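You operate a simulated robot arm through the tools that you are given. There is no shell and no other tool.

You run a simulated robot arm. Do the job below in one go: nothing can be reset, and whatever is moved stays where it is left.

Task
Set the air to the card's pressure and press the loose cap home.
Fine: air valve on; use the capping press; sled back in the middle; spill nothing.
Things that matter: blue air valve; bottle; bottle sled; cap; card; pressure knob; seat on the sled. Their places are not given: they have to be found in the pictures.

The check looks at the end state, three seconds after you hand in, the way a careful person would. Anything else that was tipped, shoved, dropped, spilled or broken makes it a failure. A push-on lid holds only when it is set on centred and level and pressed home; a screw cap is set on level and turned clockwise until tight.

Robot
A 7-joint arm with a two-finger parallel gripper, fixed in place. Base frame: the origin is on the floor under the middle of its stand, x ahead of it, y to its left, z up; the work surface is at about z = 780. Lengths are in mm, angles in rad, forces in N, time in s.
It reaches about 1479 mm from its shoulder. Its first joint turns from -2.897 to 2.897 rad. Payload 4.4 kg.
The TCP is the grasp point between the finger pads, 23 mm short of the fingertips. In the tool frame z runs along the fingers and y along their closing line. The gripper opens to 94 mm. The fingers are 38 mm wide and 10 mm thick; the gripper's body (54 by 96 mm) begins 39 mm behind the TCP.
Orientation is that of the tool frame in the base frame, as a unit quaternion [w, x, y, z]. With the fingers straight down and closing along the base's y, the tool's x points along the base's -x, its y along +y and its z along -z.

Tools
- The arm moves only by the tool play_rows. Its arguments are lists of equal length, an entry for each row: "xyz": the shift along the tool's x, y, z in units of 25 mm (1.0 is 25 mm), a list of three; "dr": the turn, a rotation vector about the tool's x, y, z in units of 8 degrees (1.0 is 8 degrees), a list of three. In form: {"xyz": [[dx, dy, dz], ...], "dr": [[wx, wy, wz], ...]}. A call has 1 to 20 rows; each row shifts and turns the commanded pose from where the row before left it, along the tool's axes as they then stand. "jaw" is the finger opening in mm, from 0 to 94, set as the call begins (left out, the last holds). A call with a number of a shift or a turn outside -1 to 1 is refused whole. Rows are played at 5 a second. More than 50 mm and 0.15 rad between two rows, or a gripper value outside its range, and nothing of the call is played. Where a pose cannot be reached the arm comes as near as it can. A force on the tool above 40 N (or 10 N above the force at the start of the call, whichever is more), or a blocked arm, ends the call early, and 0.2 s more pass. Each finger travels about 72 mm/s and halts on what it meets, pressing with about 39 N; the grip force reading is that of the motor and also rises with nothing between the fingers. The clock runs only during rows and for 0.2 s after the last one: add rows that do not move to give the fingers time. The reply holds the time, the measured pose of the TCP, the force on the tool along the base axes, the opening and the grip force, in the units named above and with some noise, with the torque about the TCP (base axes, N m) and any sound that the robot's microphone picked up.
- Cameras (640 x 400 px; columns grow to the right, rows downward): "scene" is fixed at [47.8, -500, 1392.5]; the picture's right is [0.91, -0.42, 0.00], its down [-0.18, -0.39, -0.91] and it looks along [0.38, 0.82, -0.42] (base axes); focal length 333 px, centre (320, 200). "wrist" rides on the gripper at [86, 16, -75] in the tool frame; the picture's right is [-0.18, 0.98, 0.00], its down [-0.58, -0.11, -0.81] and it looks along [-0.79, -0.15, 0.59] (tool axes); focal length 243 px, centre (320, 200).
- grab_frame(camera): a new picture of that camera. It takes no simulated time.
- locate(camera, pixels): for up to 12 pixels [column, row] of the newest picture of that camera ("zoom" is the newest enlarged one), the place [x, y, z] in the base frame of the surface seen there, good to about 2 mm. It takes no simulated time.
- zoom(camera, box): a new picture of the part [left, top, right, bottom] of that camera's present view, enlarged. It takes no simulated time.
- job_done(): hands the job in; it is judged then, once.

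Unless the task says otherwise, let go and move clear before handing in.

The tools are called as a command line: name --argument value ..., lists and objects as JSON in quotes. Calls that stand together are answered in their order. play_rows: Moves the arm, as the interface text tells. Its arguments: {"type":"object","properties":{"xyz":{"type":"array","items":{"type":"array","items":{"type":"number"}}},"dr":{"type":"array","items":{"type":"array","items":{"type":"number"}}},"jaw":{"type":"number"}},"required":["xyz","dr"]} The other tools are called the same way: grab_frame (camera) takes a picture; locate (camera, pixels) gives the place of the surface under pixels of a picture; zoom (camera, box) takes an enlarged picture of a part of a camera's view; job_done () hands the job in.

At the start:

```text
time: 0.0
ee_pos: [462.1, 534.2, 1115.4]
orientation: [0.0, 0.0, 1.0, 0.0]
force: [0.0, 0.5, 0.0]
torque: [0.0, 0.0, 0.0]
grip_width: 94.0
gripper_force: 0.1
```

scene: 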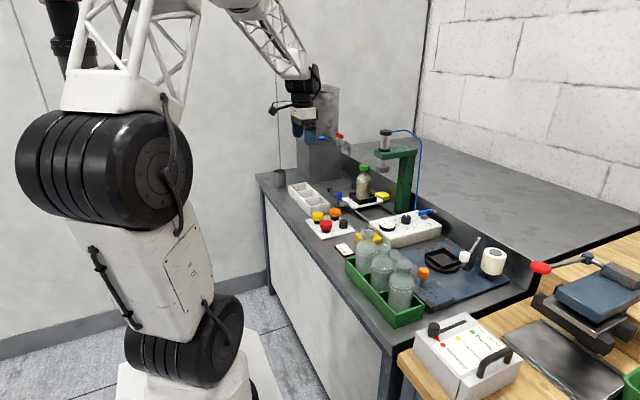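
wrist: 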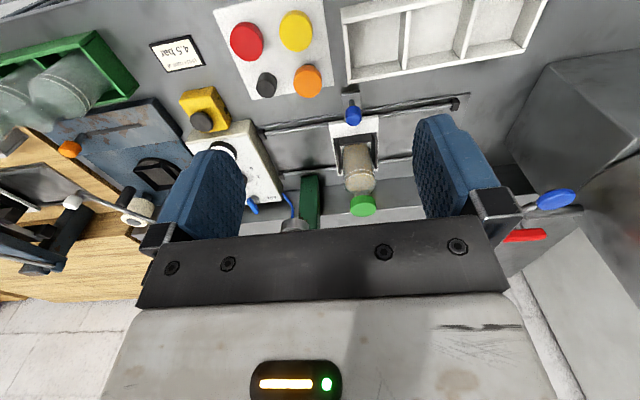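

The wrist view shows a card reading about "4.5 bar" near (178,54), a control box with a gauge/knob near (235,160), and a bottle with green cap on a sled near (358,175). I'll enlarge these areas to learn the details.

zoom --camera "wrist" --box '[140, 20, 240, 90]'

zoom --camera "scene" --box '[330, 120, 480, 260]'

zoom --camera "wrist" --box '[240, 80, 500, 240]'

```text
5.71 times, centred on (190, 55) of wrist
```

zoom: 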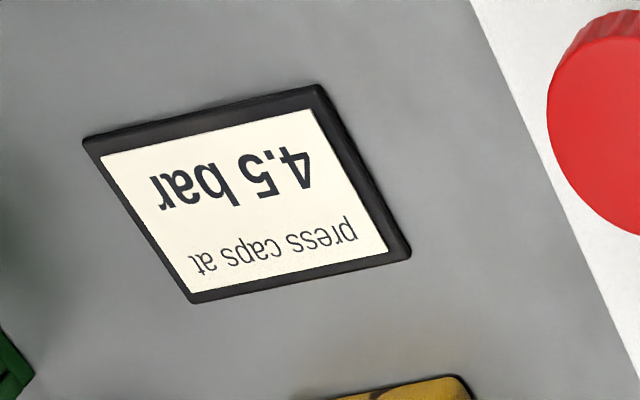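

```text
2.86 times, centred on (405, 190) of scene
```

zoom: 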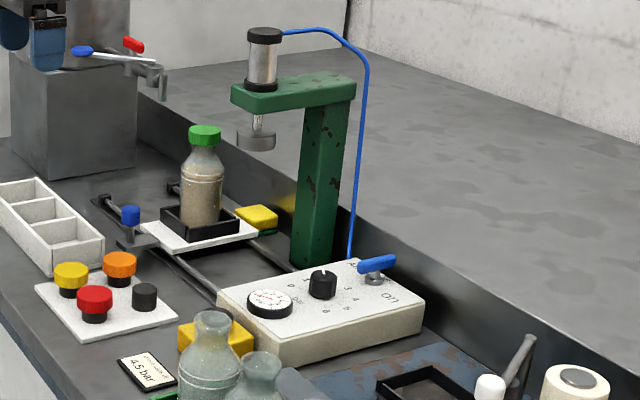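

```text
2.46 times, centred on (370, 160) of wrist
```

zoom: 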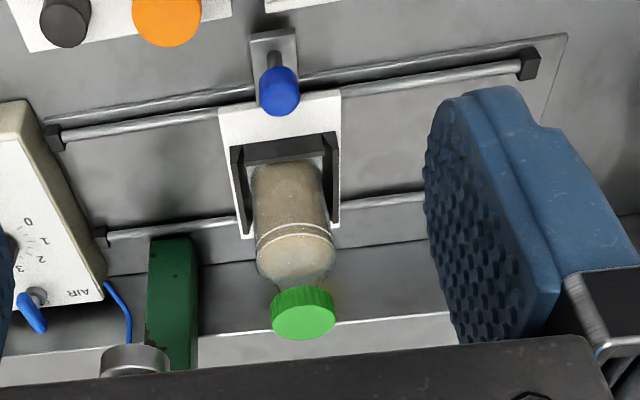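

The card says "press caps at 4.5 bar"; the box has a gauge, a numbered knob and a blue AIR valve. Next I zoom on the control box, the yellow parts and the sled for their details.

zoom --camera "scene" --box '[370, 200, 450, 250]'

zoom --camera "scene" --box '[335, 155, 415, 205]'

zoom --camera "scene" --box '[300, 195, 380, 265]'

zoom --camera "wrist" --box '[160, 70, 340, 240]'

```text
8.00 times, centred on (410, 225) of scene
```

zoom: 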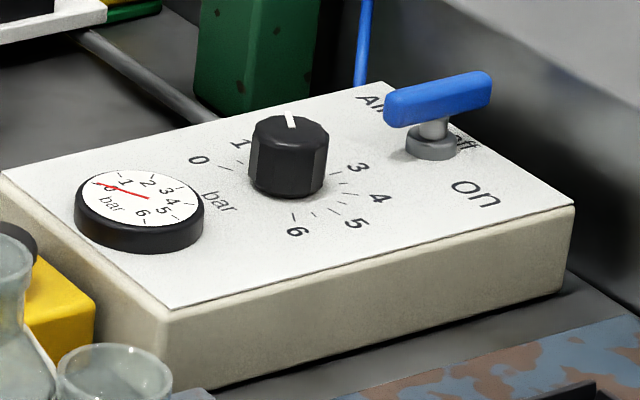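

```text
8.00 times, centred on (375, 180) of scene
```

zoom: 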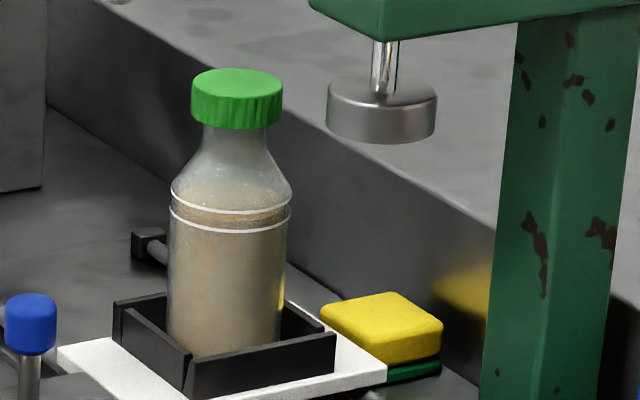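

```text
5.71 times, centred on (340, 230) of scene
```

zoom: 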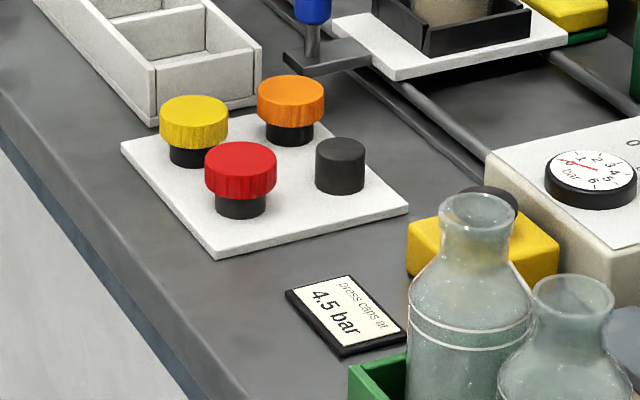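

```text
2.35 times, centred on (250, 155) of wrist
```

zoom: 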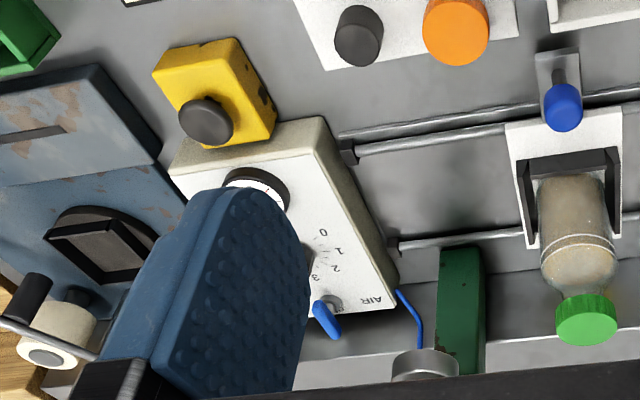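

The knob's pointer sits near 2, the gauge reads 0, and the blue valve points toward neither mark clearly. I'll locate the key parts: bottle, cap, sled, press, box, and yellow button.

grab_frame --camera "scene"

locate --camera "scene" --pixels '[[364, 168], [363, 181], [338, 196], [385, 147], [384, 170], [371, 201], [347, 201], [389, 180], [371, 239], [385, 225], [406, 216], [425, 212]]'

grab_frame --camera "wrist"

locate --camera "wrist" --pixels '[[352, 115], [340, 125], [375, 122], [362, 205], [358, 175], [295, 225], [310, 195], [455, 103], [262, 133], [268, 162], [202, 120], [205, 100]]'

```text
taken
```

scene: 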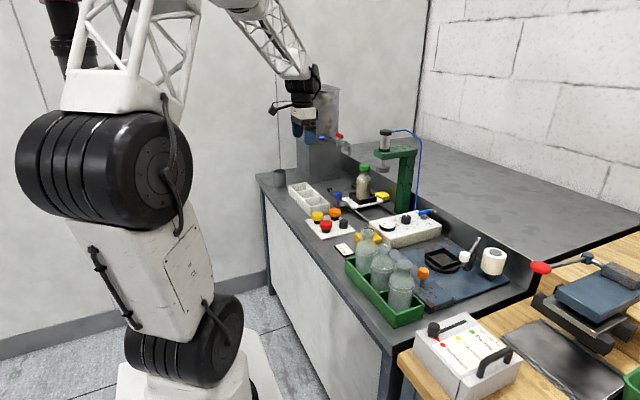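

```text
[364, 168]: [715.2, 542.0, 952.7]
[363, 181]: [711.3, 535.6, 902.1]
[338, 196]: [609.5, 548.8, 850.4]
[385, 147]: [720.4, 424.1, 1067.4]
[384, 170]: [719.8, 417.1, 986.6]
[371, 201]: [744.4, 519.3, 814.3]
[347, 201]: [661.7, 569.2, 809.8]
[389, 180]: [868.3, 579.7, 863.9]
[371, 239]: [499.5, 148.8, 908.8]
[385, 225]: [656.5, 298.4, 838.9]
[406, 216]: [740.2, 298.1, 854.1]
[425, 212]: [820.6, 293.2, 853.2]
```

```text
taken
```

wrist: 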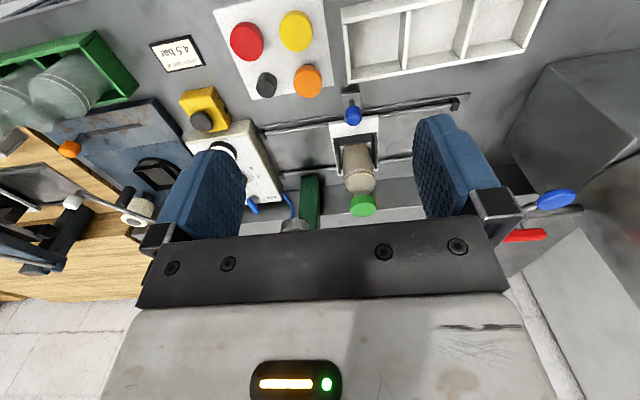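

```text
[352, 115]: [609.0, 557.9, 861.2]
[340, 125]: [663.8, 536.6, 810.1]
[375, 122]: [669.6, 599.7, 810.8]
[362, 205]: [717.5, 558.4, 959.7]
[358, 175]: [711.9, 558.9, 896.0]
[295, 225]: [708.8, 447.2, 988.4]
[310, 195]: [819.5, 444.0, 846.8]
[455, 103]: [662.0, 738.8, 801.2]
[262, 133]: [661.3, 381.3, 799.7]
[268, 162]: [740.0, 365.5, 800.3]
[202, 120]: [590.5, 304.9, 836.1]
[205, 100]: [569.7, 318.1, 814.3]
```

The sled sits at about y=558 on rails running along y (x≈661 and 740), the press ram is at about (715, 440), and the box is near (740, 295). I'll take precise places of knob, valve, labels and button with an enlarged view.

zoom --camera "scene" --box '[370, 200, 450, 250]'

locate --camera "zoom" --pixels '[[288, 112], [291, 130], [288, 150], [256, 150], [322, 150], [435, 100], [400, 105], [480, 85], [432, 148], [476, 193], [196, 160], [296, 232]]'

locate --camera "zoom" --pixels '[[358, 167], [378, 198], [357, 223], [238, 143], [372, 100], [145, 197], [97, 185], [10, 175], [170, 305], [380, 85], [570, 205], [465, 140]]'

```text
8.00 times, centred on (410, 225) of scene
```

zoom: 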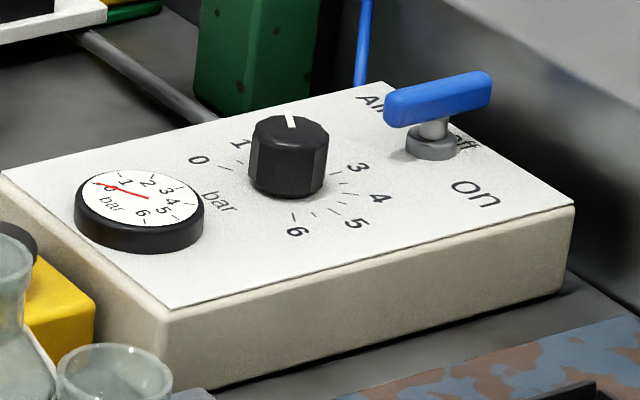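

```text
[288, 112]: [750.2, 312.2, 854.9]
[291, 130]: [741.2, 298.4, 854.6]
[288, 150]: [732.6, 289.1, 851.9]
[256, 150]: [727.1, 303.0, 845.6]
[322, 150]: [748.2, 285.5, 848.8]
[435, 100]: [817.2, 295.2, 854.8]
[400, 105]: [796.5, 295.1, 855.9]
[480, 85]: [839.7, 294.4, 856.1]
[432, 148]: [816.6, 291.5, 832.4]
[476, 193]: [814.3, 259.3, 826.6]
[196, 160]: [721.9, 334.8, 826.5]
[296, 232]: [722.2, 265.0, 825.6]
```

```text
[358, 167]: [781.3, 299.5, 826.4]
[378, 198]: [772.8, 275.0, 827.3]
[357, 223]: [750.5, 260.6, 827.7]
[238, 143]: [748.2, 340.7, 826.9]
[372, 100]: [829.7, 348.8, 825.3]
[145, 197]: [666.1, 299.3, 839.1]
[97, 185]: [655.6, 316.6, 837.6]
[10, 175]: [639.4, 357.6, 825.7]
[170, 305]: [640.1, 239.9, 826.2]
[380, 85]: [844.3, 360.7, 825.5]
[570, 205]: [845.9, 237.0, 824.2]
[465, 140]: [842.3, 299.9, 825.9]
```

The box top is at z≈826: knob centre about (742,298) with scale 0 at about 120° and 6 at about −120° (40° per bar), valve pivot about (817,293) with "off" toward +x and "On" toward −y. I'll move the arm in front of the box at a safe height for a closer look.

play_rows --xyz '[[-0.552, -0.896, 0.4], [-0.552, -0.896, 0.4], [-0.552, -0.896, 0.4], [-0.552, -0.896, 0.4], [-0.552, -0.896, 0.4], [-0.552, -0.896, 0.4], [-0.552, -0.896, 0.4], [-0.552, -0.896, 0.4], [-0.552, -0.896, 0.4], [-0.552, -0.896, 0.4], [0, 0, 0]]' --dr '[[0, 0, 0], [0, 0, 0], [0, 0, 0], [0, 0, 0], [0, 0, 0], [0, 0, 0], [0, 0, 0], [0, 0, 0], [0, 0, 0], [0, 0, 0], [0, 0, 0]]' --jaw 60

grab_frame --camera "wrist"

grab_frame --camera "scene"

```text
time: 2.4
ee_pos: [601.6, 310.5, 1016.6]
orientation: [0.0, 0.001, 1.0, 0.0]
force: [-0.3, 0.2, 0.2]
torque: [0.0, 0.01, -0.01]
grip_width: 59.8
gripper_force: 0.1
```

```text
taken
```

wrist: 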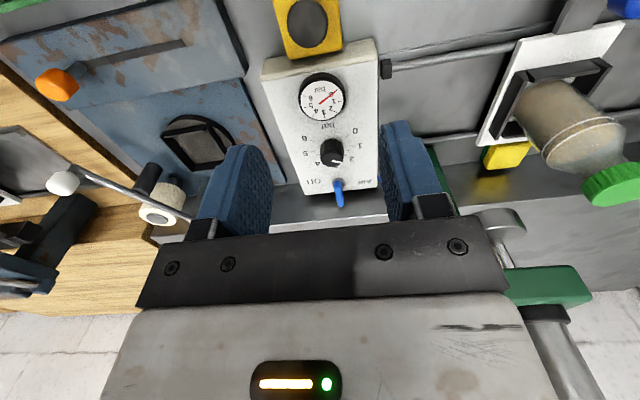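

```text
taken
```

scene: 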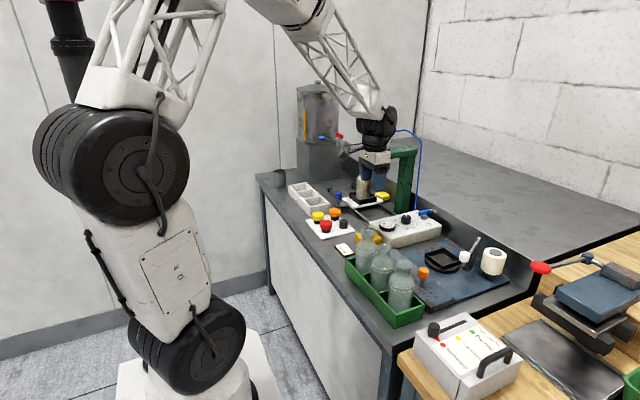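

The wrist view now shows the box clearly with gauge at (322,97), knob at (332,152), valve handle at (338,190). I'll enlarge it.

zoom --camera "wrist" --box '[250, 50, 410, 215]'

locate --camera "zoom" --pixels '[[340, 405], [330, 390], [360, 415], [312, 395], [362, 385], [335, 360]]'

zoom --camera "wrist" --box '[296, 125, 376, 215]'

```text
2.42 times, centred on (330, 132) of wrist
```

zoom: 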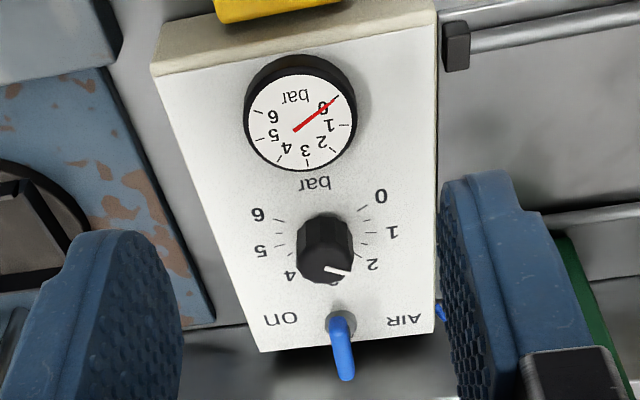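

```text
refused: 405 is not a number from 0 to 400
```

```text
4.44 times, centred on (336, 170) of wrist
```

zoom: 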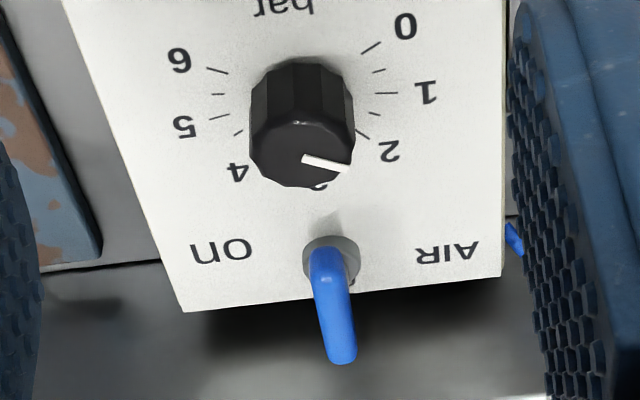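

I see the knob pointer between about 1 and 2 in this foreshortened view. I'll locate the pointer ends, knob rim and valve handle in this enlarged view.

locate --camera "zoom" --pixels '[[305, 159], [346, 168], [300, 165], [255, 150], [348, 140], [300, 185], [310, 135], [330, 250], [340, 355], [325, 290], [345, 290], [335, 320]]'

locate --camera "zoom" --pixels '[[225, 72], [235, 135], [226, 115], [362, 52], [395, 94], [367, 137], [320, 187], [185, 310], [500, 277], [268, 160], [345, 150], [298, 130]]'

```text
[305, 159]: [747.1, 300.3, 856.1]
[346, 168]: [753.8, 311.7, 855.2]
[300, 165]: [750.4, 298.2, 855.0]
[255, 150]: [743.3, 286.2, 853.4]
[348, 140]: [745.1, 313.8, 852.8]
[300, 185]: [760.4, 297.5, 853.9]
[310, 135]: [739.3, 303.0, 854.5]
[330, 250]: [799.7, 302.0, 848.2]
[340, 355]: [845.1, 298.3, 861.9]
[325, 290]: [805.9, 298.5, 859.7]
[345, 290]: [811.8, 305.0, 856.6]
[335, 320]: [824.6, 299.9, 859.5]
```

```text
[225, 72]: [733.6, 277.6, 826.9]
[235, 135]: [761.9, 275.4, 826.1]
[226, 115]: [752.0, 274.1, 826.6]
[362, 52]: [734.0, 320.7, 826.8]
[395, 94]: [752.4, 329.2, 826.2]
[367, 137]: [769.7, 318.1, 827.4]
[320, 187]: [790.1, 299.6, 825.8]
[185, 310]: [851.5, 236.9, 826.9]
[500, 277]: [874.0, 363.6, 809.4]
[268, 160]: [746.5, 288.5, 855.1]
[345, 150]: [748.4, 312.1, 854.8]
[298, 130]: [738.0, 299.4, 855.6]
```

The knob centre works out to (747, 299), pointer at ~60° → about 1.5 bar, so it needs a 120° clockwise turn to 4.5. The valve bar lies along x at "off" (pivot ≈(820,300)), so it needs ~90° clockwise; I check the press column and wall clearances first.

zoom --camera "scene" --box '[370, 120, 450, 230]'

locate --camera "scene" --pixels '[[405, 200], [398, 195], [412, 195], [410, 160], [412, 153], [418, 200], [419, 180], [432, 205], [450, 215], [395, 158], [380, 152], [406, 208]]'

```text
3.64 times, centred on (410, 175) of scene
```

zoom: 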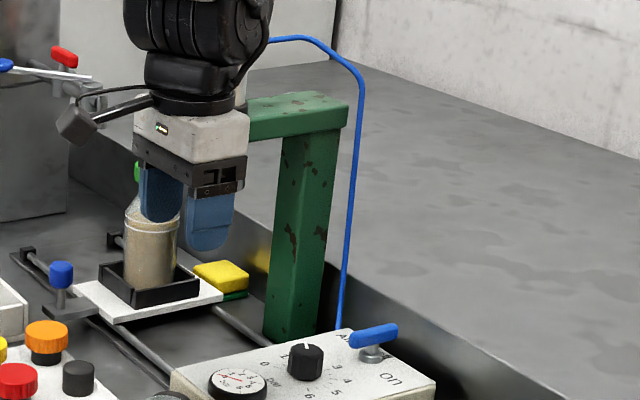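

```text
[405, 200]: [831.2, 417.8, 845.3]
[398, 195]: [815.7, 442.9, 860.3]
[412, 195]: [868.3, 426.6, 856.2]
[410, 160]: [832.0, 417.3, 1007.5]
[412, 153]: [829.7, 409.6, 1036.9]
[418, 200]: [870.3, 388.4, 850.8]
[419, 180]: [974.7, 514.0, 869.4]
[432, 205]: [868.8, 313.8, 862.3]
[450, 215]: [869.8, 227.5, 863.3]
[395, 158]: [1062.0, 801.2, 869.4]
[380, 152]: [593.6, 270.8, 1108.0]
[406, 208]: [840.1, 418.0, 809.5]
```

The column's near face is at y≈418 and the back ledge at x≈869, with the hose near the box's far corner, so a full grip-and-turn of the valve would swing the camera into that. I'll instead push the bar's near end with closed fingers; first I go above the free strip between knob and valve at (789,270).

play_rows --xyz '[[-0.833, -0.18, 0.2516], [-0.833, -0.18, 0.2516], [-0.833, -0.18, 0.2516], [-0.833, -0.18, 0.2516], [-0.833, -0.18, 0.2516], [-0.833, -0.18, 0.2516], [-0.833, -0.18, 0.2516], [-0.833, -0.18, 0.2516], [-0.833, -0.18, 0.2516], [0, 0, 0]]' --dr '[[0, 0, 0], [0, 0, 0], [0, 0, 0], [0, 0, 0], [0, 0, 0], [0, 0, 0], [0, 0, 0], [0, 0, 0], [0, 0, 0], [0, 0, 0]]' --jaw 0

grab_frame --camera "wrist"

zoom --camera "scene" --box '[350, 110, 470, 260]'

```text
time: 4.6
ee_pos: [788.3, 269.6, 959.3]
orientation: [-0.001, 0.0, 1.0, 0.0]
force: [-0.1, 0.3, -0.3]
torque: [-0.02, 0.01, -0.01]
grip_width: 0.0
gripper_force: 38.9
```

```text
taken
```

wrist: 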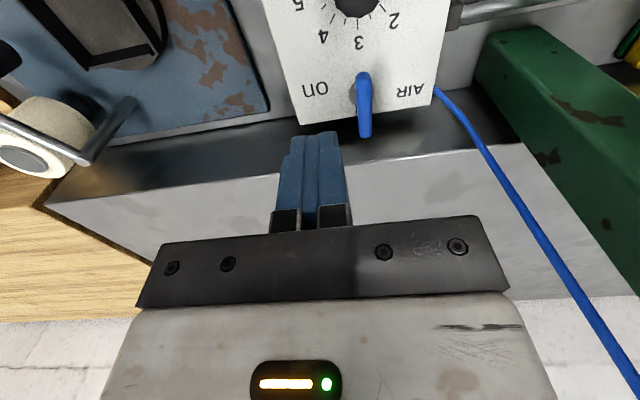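

```text
2.67 times, centred on (410, 185) of scene
```

zoom: 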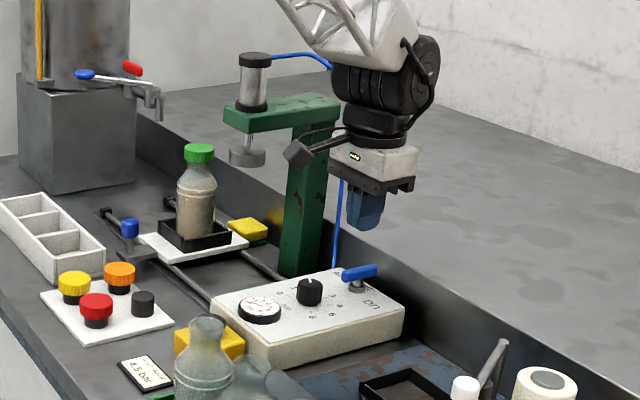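

Fingers hover at (788,270,959); the valve bar appears at (363,75)–(365,135) in the wrist view. I'll refine its place from this nearer view before going down.

zoom --camera "wrist" --box '[280, 0, 460, 145]'

locate --camera "wrist" --pixels '[[364, 74], [358, 90], [371, 90], [365, 105], [359, 130], [371, 130], [365, 137], [353, 95], [365, 85], [355, 8], [335, 4], [372, 4]]'

```text
2.76 times, centred on (370, 72) of wrist
```

zoom: 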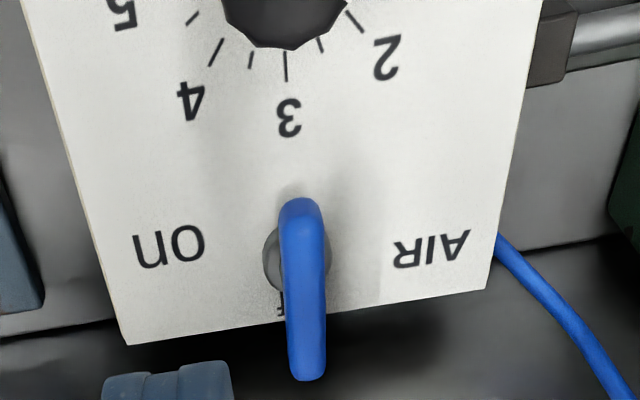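

```text
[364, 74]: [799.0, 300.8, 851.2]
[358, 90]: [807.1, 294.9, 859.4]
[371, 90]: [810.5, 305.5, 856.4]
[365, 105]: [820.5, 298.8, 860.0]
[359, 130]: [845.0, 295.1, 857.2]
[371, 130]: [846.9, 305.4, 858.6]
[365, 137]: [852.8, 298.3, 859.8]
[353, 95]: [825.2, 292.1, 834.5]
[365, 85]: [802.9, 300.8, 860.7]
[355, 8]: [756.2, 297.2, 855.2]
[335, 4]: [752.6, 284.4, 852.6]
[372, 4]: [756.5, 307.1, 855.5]
```

The bar spans x≈798–853 at y≈300, z≈848–860, pivot ≈(825,300). I'll lower the closed fingers to z≈858 beside it at y≈270.

play_rows --xyz '[[-0.03, 0, 0.81], [0, 0, 0.81], [0, 0, 0.81], [0, 0, 0.81], [0, 0, 0.81], [0, 0, 0]]' --dr '[[0, 0, 0], [0, 0, 0], [0, 0, 0], [0, 0, 0], [0, 0, 0], [0, 0, 0]]'

zoom --camera "scene" --box '[370, 180, 470, 250]'

grab_frame --camera "wrist"

```text
time: 6.0
ee_pos: [789.3, 269.9, 856.4]
orientation: [0.0, 0.0, 1.0, 0.0]
force: [-0.2, 0.6, 0.5]
torque: [-0.02, -0.03, 0.01]
grip_width: 0.0
gripper_force: 39.6
```

```text
5.71 times, centred on (420, 215) of scene
```

zoom: 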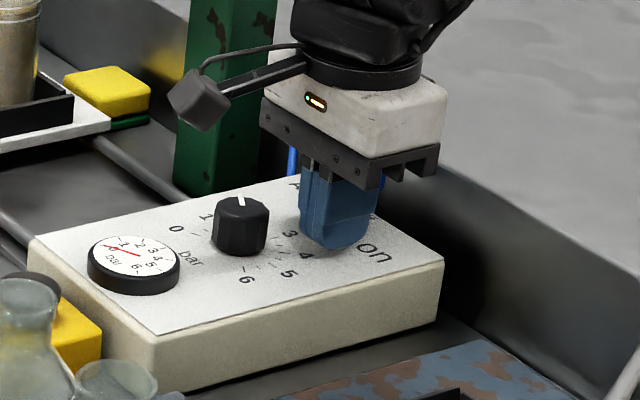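

```text
taken
```

wrist: 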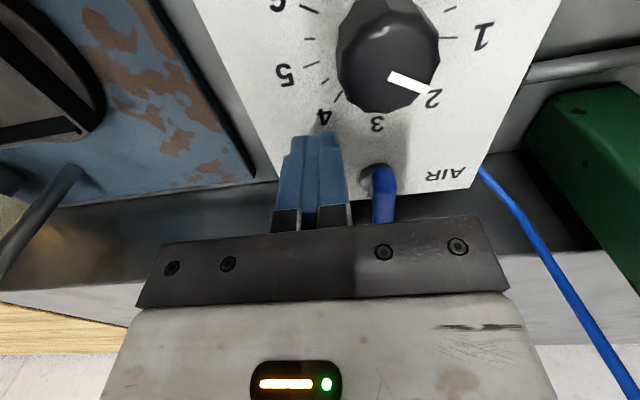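

Fingers are beside the bar with no contact yet. I'll push toward +y in small steps to swing the bar's near end.

play_rows --xyz '[[0, 0.4, 0], [0, 0.28, 0], [-0.04, 0.16, 0], [-0.04, 0.16, 0], [-0.06, 0.14, 0], [-0.06, 0.14, 0], [0, 0, 0]]' --dr '[[0, 0, 0], [0, 0, 0], [0, 0, 0], [0, 0, 0], [0, 0, 0], [0, 0, 0], [0, 0, 0]]'

grab_frame --camera "wrist"

zoom --camera "scene" --box '[370, 180, 470, 250]'

```text
time: 6.6
ee_pos: [789.9, 282.1, 857.8]
orientation: [-0.001, 0.002, 1.0, -0.001]
force: [-3.2, -21.8, 4.4]
torque: [0.1, -0.14, -0.34]
grip_width: 0.1
gripper_force: 39.1
stopped in row 3: the force on the tool passed its limit at 57 N (the readings are from after the stop); the commanded pose is now the measured one
```

```text
taken
```

wrist: 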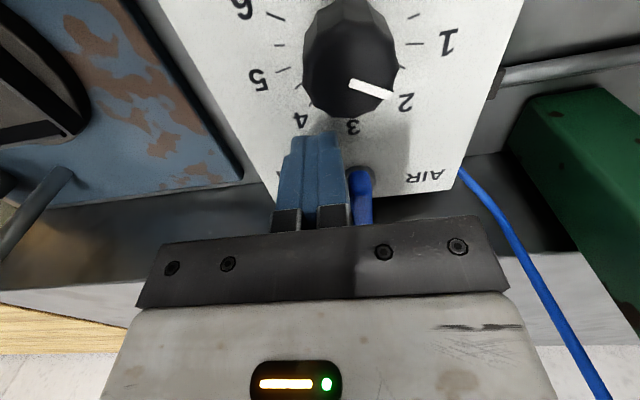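

```text
5.71 times, centred on (420, 215) of scene
```

zoom: 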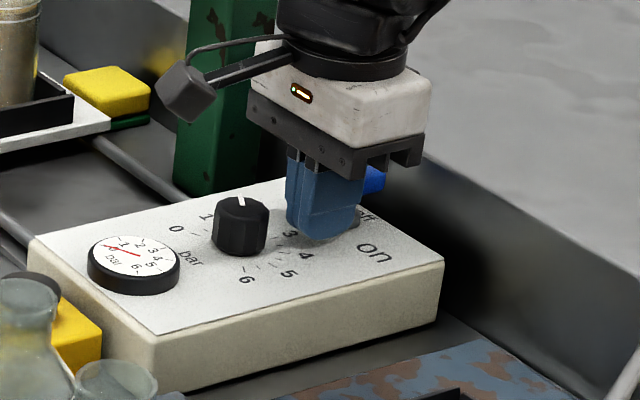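

The push stopped at 57 N with the bar not visibly moved (bar still at (362,195) in the wrist view), so I don't force it. I'll back off, lift, and grip the bar instead so that I can turn it with a pure torque.

play_rows --xyz '[[0, -0.4, 0], [0, -0.2, 0], [0, 0, -0.9], [0, 0, -0.9], [-0.5, 0.6, -0.1], [-0.5, 0.5, 0], [-0.4, 0, 0], [0, 0, 0]]' --dr '[[0, 0, 0], [0, 0, 0], [0, 0, 0], [0, 0, 0], [0, 0, 0], [0, 0, 0], [0, 0, 0], [0, 0, 0]]'

grab_frame --camera "wrist"

zoom --camera "scene" --box '[370, 180, 470, 250]'

```text
time: 8.4
ee_pos: [824.3, 294.5, 905.9]
orientation: [-0.001, 0.002, 1.0, 0.0]
force: [0.6, 0.3, 0.3]
torque: [0.03, 0.03, 0.01]
grip_width: 0.0
gripper_force: 38.8
```

```text
taken
```

wrist: 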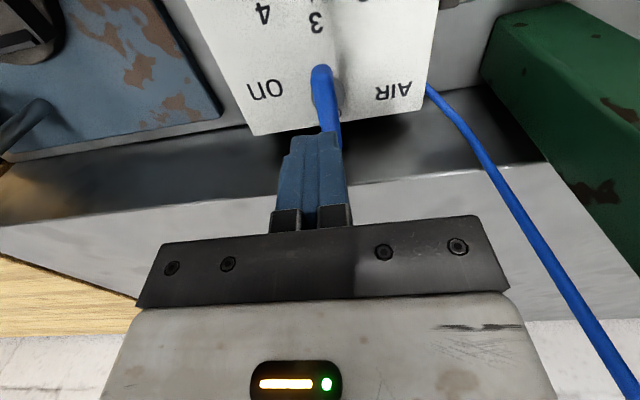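

```text
5.71 times, centred on (420, 215) of scene
```

zoom: 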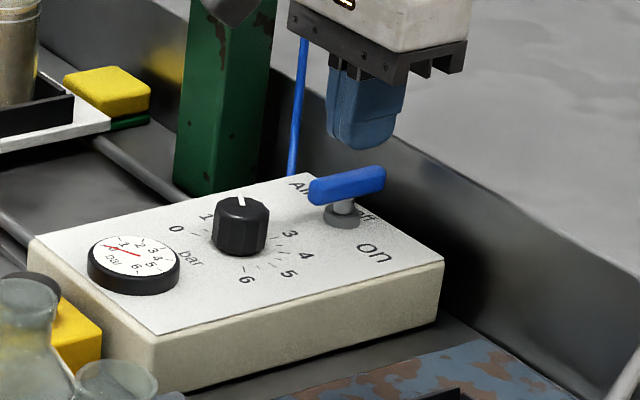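

The bar did turn a bit clockwise (now tilted in both views), so the direction is right. I'll measure the bar's present angle.

zoom --camera "scene" --box '[405, 195, 445, 225]'

locate --camera "wrist" --pixels '[[320, 70], [322, 80], [326, 100], [330, 120], [317, 90], [331, 90]]'

```text
13.33 times, centred on (425, 210) of scene
```

zoom: 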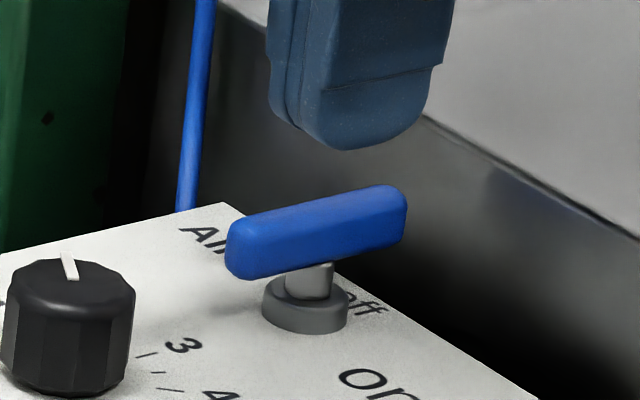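

```text
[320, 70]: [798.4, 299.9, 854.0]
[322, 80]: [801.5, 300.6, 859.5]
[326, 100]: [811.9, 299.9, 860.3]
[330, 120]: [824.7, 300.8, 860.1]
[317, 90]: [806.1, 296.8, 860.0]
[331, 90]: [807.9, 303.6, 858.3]
```

locate --camera "zoom" --pixels '[[250, 218], [285, 210], [320, 203], [355, 196], [390, 190], [236, 222], [312, 285], [310, 315], [265, 310], [347, 315]]'

```text
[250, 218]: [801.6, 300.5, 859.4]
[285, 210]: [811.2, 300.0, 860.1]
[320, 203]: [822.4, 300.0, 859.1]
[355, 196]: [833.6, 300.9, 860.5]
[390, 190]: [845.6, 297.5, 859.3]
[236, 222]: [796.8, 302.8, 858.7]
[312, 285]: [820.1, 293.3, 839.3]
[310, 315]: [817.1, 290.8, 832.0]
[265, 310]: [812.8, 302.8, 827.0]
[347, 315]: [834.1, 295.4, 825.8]
```

The bar still lies at y≈300 along its whole length (x 797–850), so it didn't really move. I'll open the jaw, centre over the bar at (823,300), and lower around it.

play_rows --xyz '[[0.05, 0.22, 0], [0, 0, 0], [0, 0, 0], [0, 0, 0.6], [0, 0, 0.6], [0, 0, 0.6], [0, 0, 0]]' --dr '[[0, 0, 0], [0, 0, 0], [0, 0, 0], [0, 0, 0], [0, 0, 0], [0, 0, 0], [0, 0, 0]]' --jaw 40

grab_frame --camera "wrist"

zoom --camera "scene" --box '[370, 180, 470, 250]'

```text
time: 10.0
ee_pos: [823.1, 300.5, 860.6]
orientation: [-0.001, 0.001, 1.0, -0.001]
force: [1.9, 0.9, -0.2]
torque: [-0.01, -0.02, 0.02]
grip_width: 40.1
gripper_force: 0.0
```

```text
taken
```

wrist: 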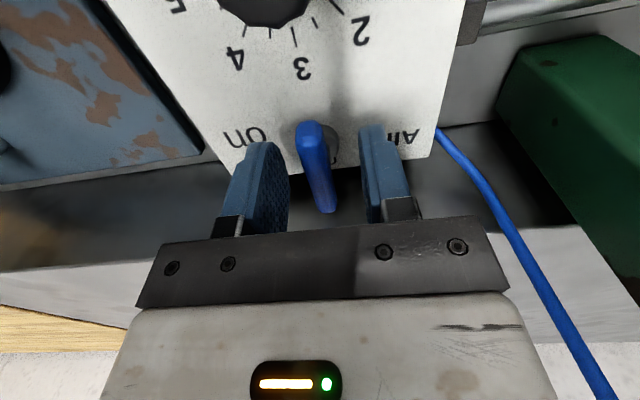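

```text
5.71 times, centred on (420, 215) of scene
```

zoom: 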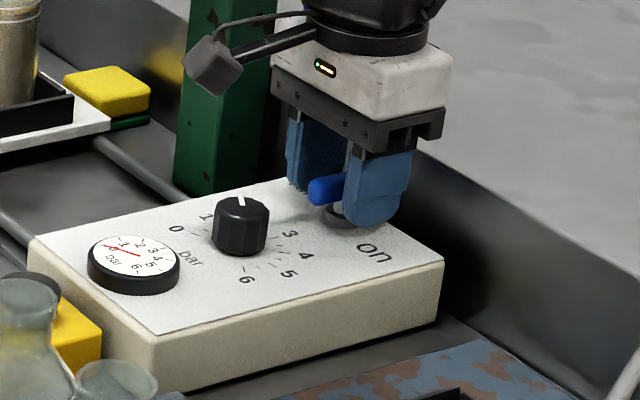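

The bar at (318,165) is between the fingers. I'll close on it.

play_rows --xyz '[[0, 0, 0], [0, 0, 0], [0, 0, 0], [0, 0, 0]]' --dr '[[0, 0, 0], [0, 0, 0], [0, 0, 0], [0, 0, 0]]' --jaw 0

```text
time: 11.0
ee_pos: [822.1, 299.1, 860.4]
orientation: [-0.001, 0.001, 1.0, -0.001]
force: [-3.0, -27.6, 3.2]
torque: [-0.02, 0.42, 0.09]
grip_width: 12.0
gripper_force: 45.1
```

The bar is gripped at 12 mm wide, with a −28 N sideways load meaning I'm about 1.5 mm off centre in y. I'll ease that out, then turn clockwise a little (positive about tool z).

play_rows --xyz '[[0, -0.05, 0], [0, 0, 0]]' --dr '[[0, 0, 0], [0, 0, 0]]'

```text
time: 11.6
ee_pos: [822.4, 299.4, 859.9]
orientation: [-0.001, 0.001, 1.0, -0.001]
force: [-4.1, -6.2, 2.0]
torque: [0.12, 1.5, 0.13]
grip_width: 11.7
gripper_force: 44.6
```

Side load has dropped to −6 N. Now a small clockwise test turn of 12°.

play_rows --xyz '[[0, 0, 0], [0, 0, 0], [0, 0, 0], [0, 0, 0]]' --dr '[[0, 0, 0.5], [0, 0, 0.5], [0, 0, 0.5], [0, 0, 0]]'

grab_frame --camera "wrist"

zoom --camera "scene" --box '[370, 180, 470, 250]'

```text
time: 12.6
ee_pos: [821.8, 299.0, 859.9]
orientation: [0.001, 0.105, 0.994, 0.0]
force: [-2.1, 13.9, -3.5]
torque: [0.19, -0.29, 2.14]
grip_width: 18.7
gripper_force: 45.4
```

```text
taken
```

wrist: 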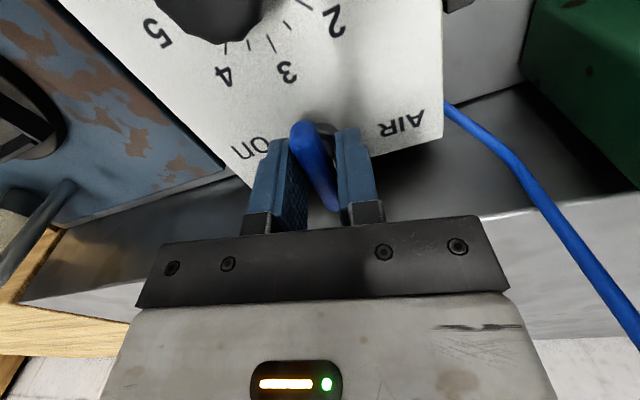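

```text
5.71 times, centred on (420, 215) of scene
```

zoom: 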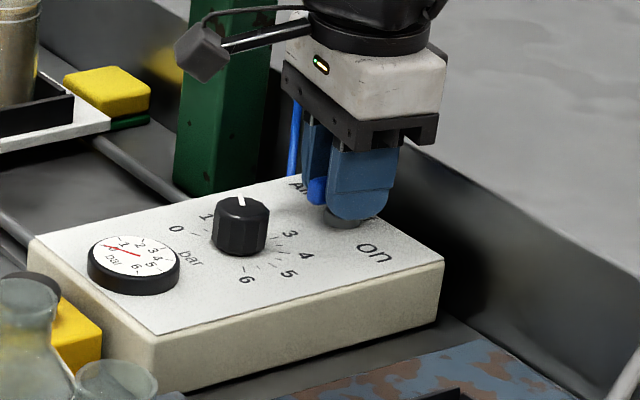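

Clockwise met a hard stop: 2.1 N·m and the fingers spread to 18.7 mm while the bar stayed put. So it must turn counter-clockwise; I'll turn back and go a little past to test.

play_rows --xyz '[[0, 0, 0], [0, 0, 0], [0, 0, 0], [0, 0, 0], [0, 0, 0], [0, 0, 0], [0, 0, 0]]' --dr '[[0, 0, -0.5], [0, 0, -0.5], [0, 0, -0.5], [0, 0, -0.5], [0, 0, -0.5], [0, 0, -0.5], [0, 0, 0]]'

grab_frame --camera "wrist"

zoom --camera "scene" --box '[370, 180, 470, 250]'

```text
time: 14.2
ee_pos: [823.0, 298.9, 860.5]
orientation: [-0.002, -0.104, 0.995, 0.0]
force: [10.8, 18.5, -3.9]
torque: [0.49, -1.09, 0.06]
grip_width: 11.6
gripper_force: 44.8
```

```text
taken
```

wrist: 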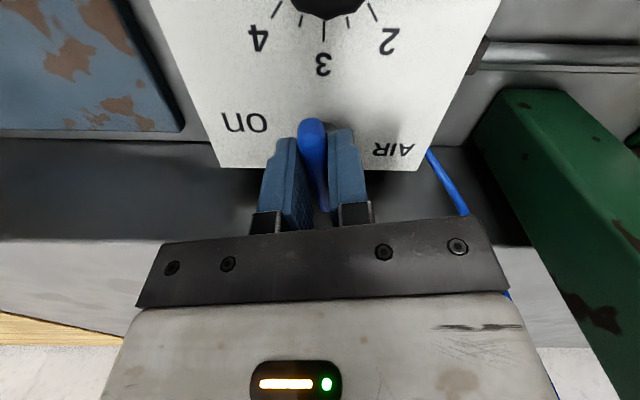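

```text
5.71 times, centred on (420, 215) of scene
```

zoom: 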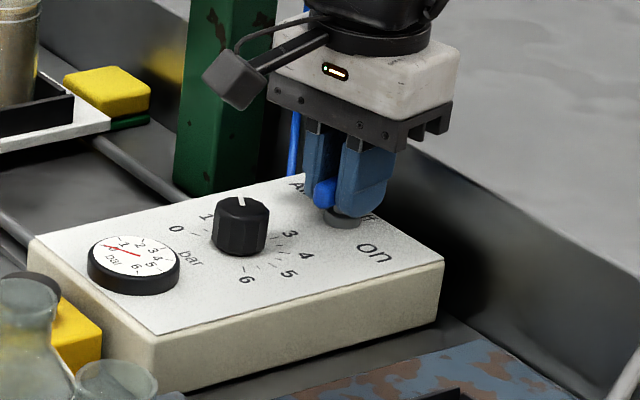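

Turning counter-clockwise, the bar follows (grip 11.6 mm, near-zero torque, bar tilted with the fingers). I'll keep going with a small centring correction.

play_rows --xyz '[[-0.026, 0.027, 0], [0, 0, 0], [0, 0, 0], [0, 0, 0], [0, 0, 0]]' --dr '[[0, 0, -0.6], [0, 0, -0.7], [0, 0, -0.7], [0, 0, -0.7], [0, 0, 0]]'

zoom --camera "scene" --box '[370, 180, 470, 250]'

```text
time: 15.4
ee_pos: [823.4, 298.4, 860.3]
orientation: [-0.001, -0.288, 0.958, 0.0]
force: [-11.9, -26.8, 12.5]
torque: [-0.27, 0.28, -0.04]
grip_width: 11.8
gripper_force: 44.9
```

```text
5.71 times, centred on (420, 215) of scene
```

zoom: 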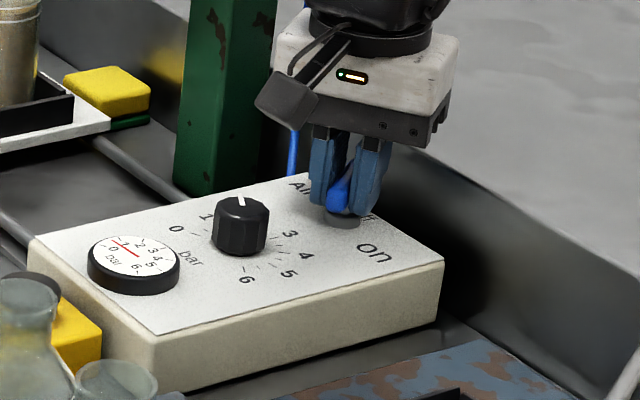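

The bar is now ~33° round and the gauge needle is starting to rise. I'll ease the side load and keep turning counter-clockwise.

play_rows --xyz '[[0.039, -0.022, 0], [0, 0, 0], [0, 0, 0], [0, 0, 0], [0, 0, 0]]' --dr '[[0, 0, -0.3], [0, 0, -0.7], [0, 0, -0.7], [0, 0, -0.7], [0, 0, 0]]'

zoom --camera "scene" --box '[370, 180, 470, 250]'

```text
time: 16.5
ee_pos: [824.7, 299.0, 860.9]
orientation: [-0.001, -0.442, 0.897, -0.001]
force: [6.6, -8.4, -2.6]
torque: [0.19, -0.17, -0.01]
grip_width: 11.7
gripper_force: 45.4
stopped in row 5: the force on the tool passed its limit at 43 N (the readings are from after the stop); the commanded pose is now the measured one
```

```text
5.71 times, centred on (420, 215) of scene
```

zoom: 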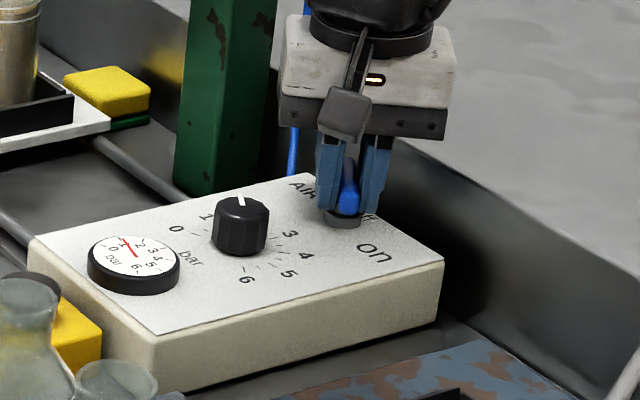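

Now at ~52° with residual force about 10 N; the bar is moving well and gauge near 1+. I'll continue at a slower rate.

play_rows --xyz '[[0, 0, 0], [0, 0, 0], [0, 0, 0], [0, 0, 0], [0, 0, 0], [0, 0, 0]]' --dr '[[0, 0, -0.4], [0, 0, -0.4], [0, 0, -0.4], [0, 0, -0.4], [0, 0, -0.4], [0, 0, 0]]'

zoom --camera "scene" --box '[370, 180, 470, 250]'

```text
time: 17.9
ee_pos: [825.3, 299.3, 860.2]
orientation: [-0.001, -0.564, 0.826, -0.001]
force: [29.3, -14.4, -9.8]
torque: [-0.67, 0.06, -0.07]
grip_width: 12.0
gripper_force: 45.0
```

```text
5.71 times, centred on (420, 215) of scene
```

zoom: 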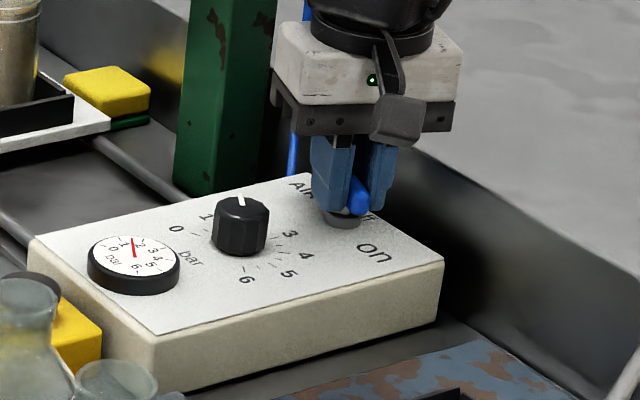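

At ~69° now; the gauge reads about 1.5. I'll centre in x by ~1.2 mm and carry on to 90°.

play_rows --xyz '[[0.0, -0.05, 0], [0, 0, 0], [0, 0, 0], [0, 0, 0], [0, 0, 0], [0, 0, 0]]' --dr '[[0, 0, 0], [0, 0, -0.4], [0, 0, -0.4], [0, 0, -0.4], [0, 0, -0.4], [0, 0, 0]]'

zoom --camera "scene" --box '[370, 180, 470, 250]'

```text
time: 19.3
ee_pos: [824.5, 297.5, 860.5]
orientation: [-0.001, -0.652, 0.758, -0.001]
force: [1.0, -13.0, -4.0]
torque: [0.33, -0.13, 0.02]
grip_width: 11.6
gripper_force: 45.2
```

```text
5.71 times, centred on (420, 215) of scene
```

zoom: 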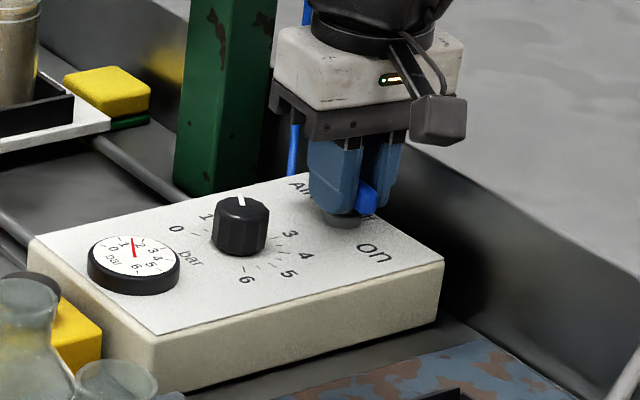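

At ~81°, torque still near zero. I'll turn the rest of the way until the stop shows up as torque.

play_rows --xyz '[[0, 0, 0], [0, 0, 0], [0, 0, 0], [0, 0, 0]]' --dr '[[0, 0, -0.4], [0, 0, -0.4], [0, 0, -0.4], [0, 0, 0]]'

zoom --camera "scene" --box '[370, 180, 470, 250]'

```text
time: 20.3
ee_pos: [825.9, 298.2, 859.8]
orientation: [0.001, 0.713, -0.701, 0.001]
force: [6.2, -18.6, -6.0]
torque: [-0.82, 0.0, -0.95]
grip_width: 12.1
gripper_force: 45.1
```

```text
5.71 times, centred on (420, 215) of scene
```

zoom: 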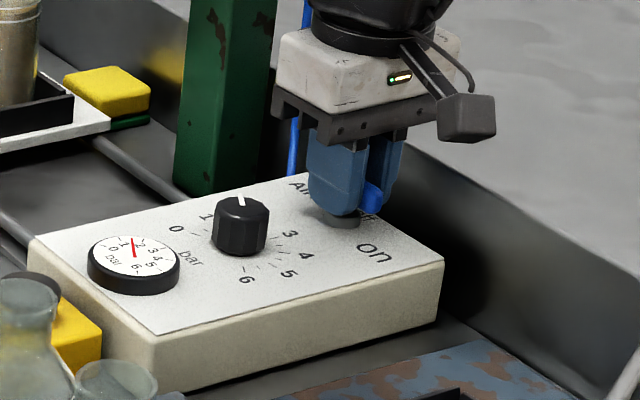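

The bar reached its stop at ~91° (torque −0.95 N·m) and the gauge reads about 1.5 bar, so air is on. I'll let go, lift, and move over the knob at (747,299).

play_rows --xyz '[[0, 0, 0], [0, 0, 0], [0, 0, 0], [0, 0, -0.8], [0, 0, -0.8], [0, 0, -0.8], [-0.03, 0.8, 0], [-0.03, 0.8, 0], [-0.03, 0.8, 0], [-0.02, 0.76, 0], [0, 0, 0]]' --dr '[[0, 0, 0], [0, 0, 0], [0, 0, 0], [0, 0, 0], [0, 0, 0], [0, 0, 0], [0, 0, 0], [0, 0, 0], [0, 0, 0], [0, 0, 0], [0, 0, 0]]' --jaw 40

zoom --camera "scene" --box '[370, 180, 470, 250]'

grab_frame --camera "wrist"

```text
time: 22.7
ee_pos: [746.4, 300.9, 920.7]
orientation: [0.001, 0.712, -0.702, 0.001]
force: [0.0, 0.1, 0.3]
torque: [-0.02, 0.0, 0.01]
grip_width: 39.8
gripper_force: 0.2
```

```text
5.71 times, centred on (420, 215) of scene
```

zoom: 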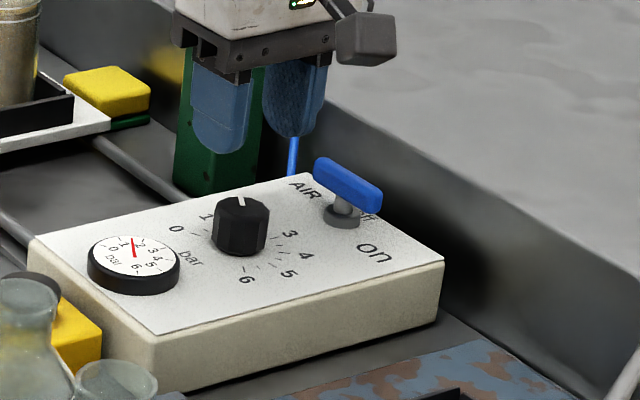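

```text
taken
```

wrist: 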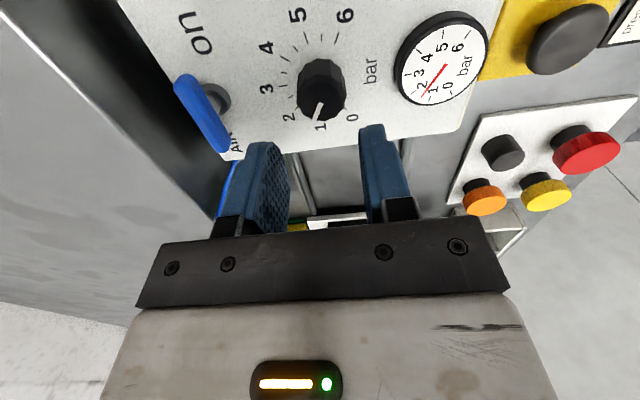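

The valve now lies across toward "On". From this view I'll zoom on knob and gauge for the current reading and the knob's centre.

zoom --camera "wrist" --box '[250, 0, 500, 150]'

locate --camera "zoom" --pixels '[[183, 262], [172, 292], [185, 290], [140, 270], [225, 270], [190, 240], [180, 305], [165, 240], [185, 165], [230, 200], [130, 210], [200, 300]]'

```text
2.56 times, centred on (375, 75) of wrist
```

zoom: 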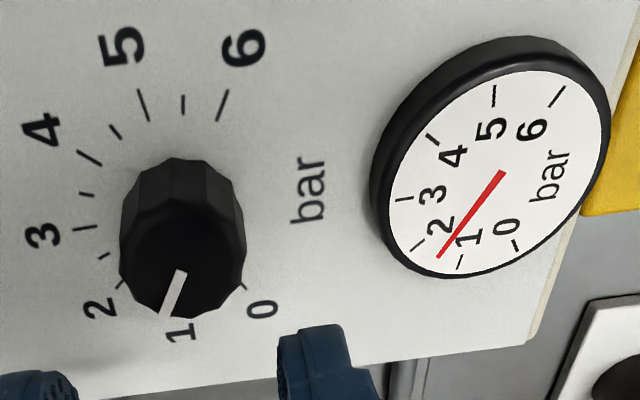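

```text
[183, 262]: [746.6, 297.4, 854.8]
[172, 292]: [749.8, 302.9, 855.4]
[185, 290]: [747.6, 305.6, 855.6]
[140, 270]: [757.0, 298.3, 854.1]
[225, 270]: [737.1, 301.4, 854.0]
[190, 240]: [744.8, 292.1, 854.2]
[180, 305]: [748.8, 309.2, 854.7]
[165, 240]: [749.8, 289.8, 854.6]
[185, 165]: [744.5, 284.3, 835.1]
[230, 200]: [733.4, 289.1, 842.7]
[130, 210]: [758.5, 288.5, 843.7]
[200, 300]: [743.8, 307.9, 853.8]
```

The gauge sits midway between 1 and 2 (1.5 bar), matching the knob. I'll lower over the knob (TCP to z≈858) and close on it.

play_rows --xyz '[[0.068, -0.024, 0.6], [0, 0, 0.63], [0, 0, 0.63], [0, 0, 0.63], [0, 0, 0]]' --dr '[[0, 0, 0], [0, 0, 0], [0, 0, 0], [0, 0, 0], [0, 0, 0]]'

zoom --camera "scene" --box '[370, 180, 470, 250]'

```text
time: 23.9
ee_pos: [746.8, 298.7, 859.7]
orientation: [0.0, 0.713, -0.701, 0.002]
force: [0.5, -0.7, 0.4]
torque: [0.0, -0.01, 0.02]
grip_width: 40.1
gripper_force: 0.1
```

```text
5.71 times, centred on (420, 215) of scene
```

zoom: 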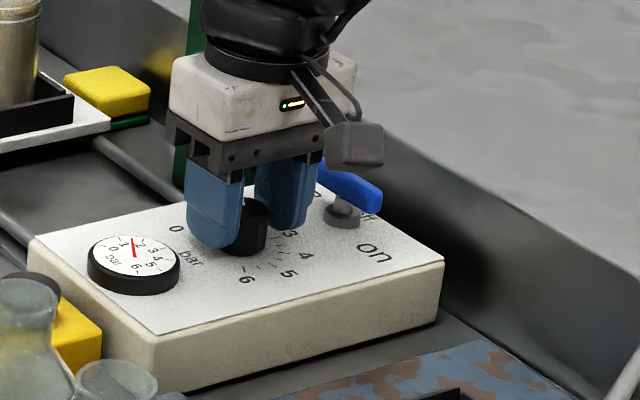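

Fingers straddle the knob. I'll close on it and read the side load.

play_rows --xyz '[[0, 0, 0], [0, 0, 0], [0, 0, 0]]' --dr '[[0, 0, 0], [0, 0, 0], [0, 0, 0]]' --jaw 0

```text
time: 24.5
ee_pos: [745.9, 298.7, 859.2]
orientation: [0.002, 0.713, -0.701, -0.001]
force: [-11.5, -2.0, 6.6]
torque: [-0.1, 0.43, 0.01]
grip_width: 31.0
gripper_force: 45.3
stopped in row 2: the force on the tool passed its limit at 42 N (the readings are from after the stop); the commanded pose is now the measured one
```

Gripped at 31 mm with a modest side load. Now I turn clockwise in small steps and watch the gauge.

play_rows --xyz '[[0, 0, 0], [0, 0, 0], [0, 0, 0], [0, 0, 0], [0, 0, 0], [0, 0, 0]]' --dr '[[0, 0, 0], [0, 0, 0.5], [0, 0, 0.5], [0, 0, 0.5], [0, 0, 0.5], [0, 0, 0]]'

zoom --camera "scene" --box '[370, 195, 420, 245]'

```text
time: 25.9
ee_pos: [745.4, 297.9, 858.1]
orientation: [-0.003, -0.609, 0.793, 0.0]
force: [-31.7, -3.7, 21.1]
torque: [-0.05, 0.75, 0.04]
grip_width: 31.2
gripper_force: 44.9
```

```text
8.00 times, centred on (395, 220) of scene
```

zoom: 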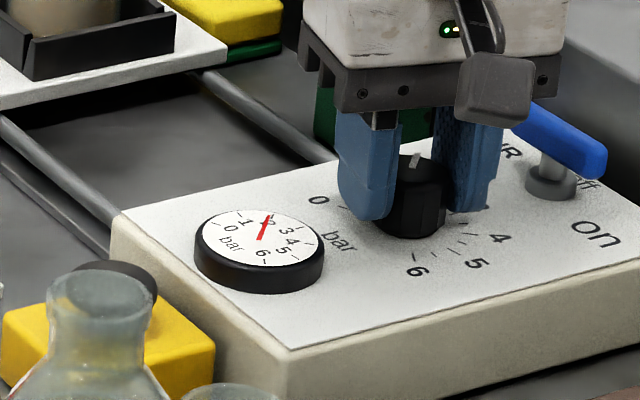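

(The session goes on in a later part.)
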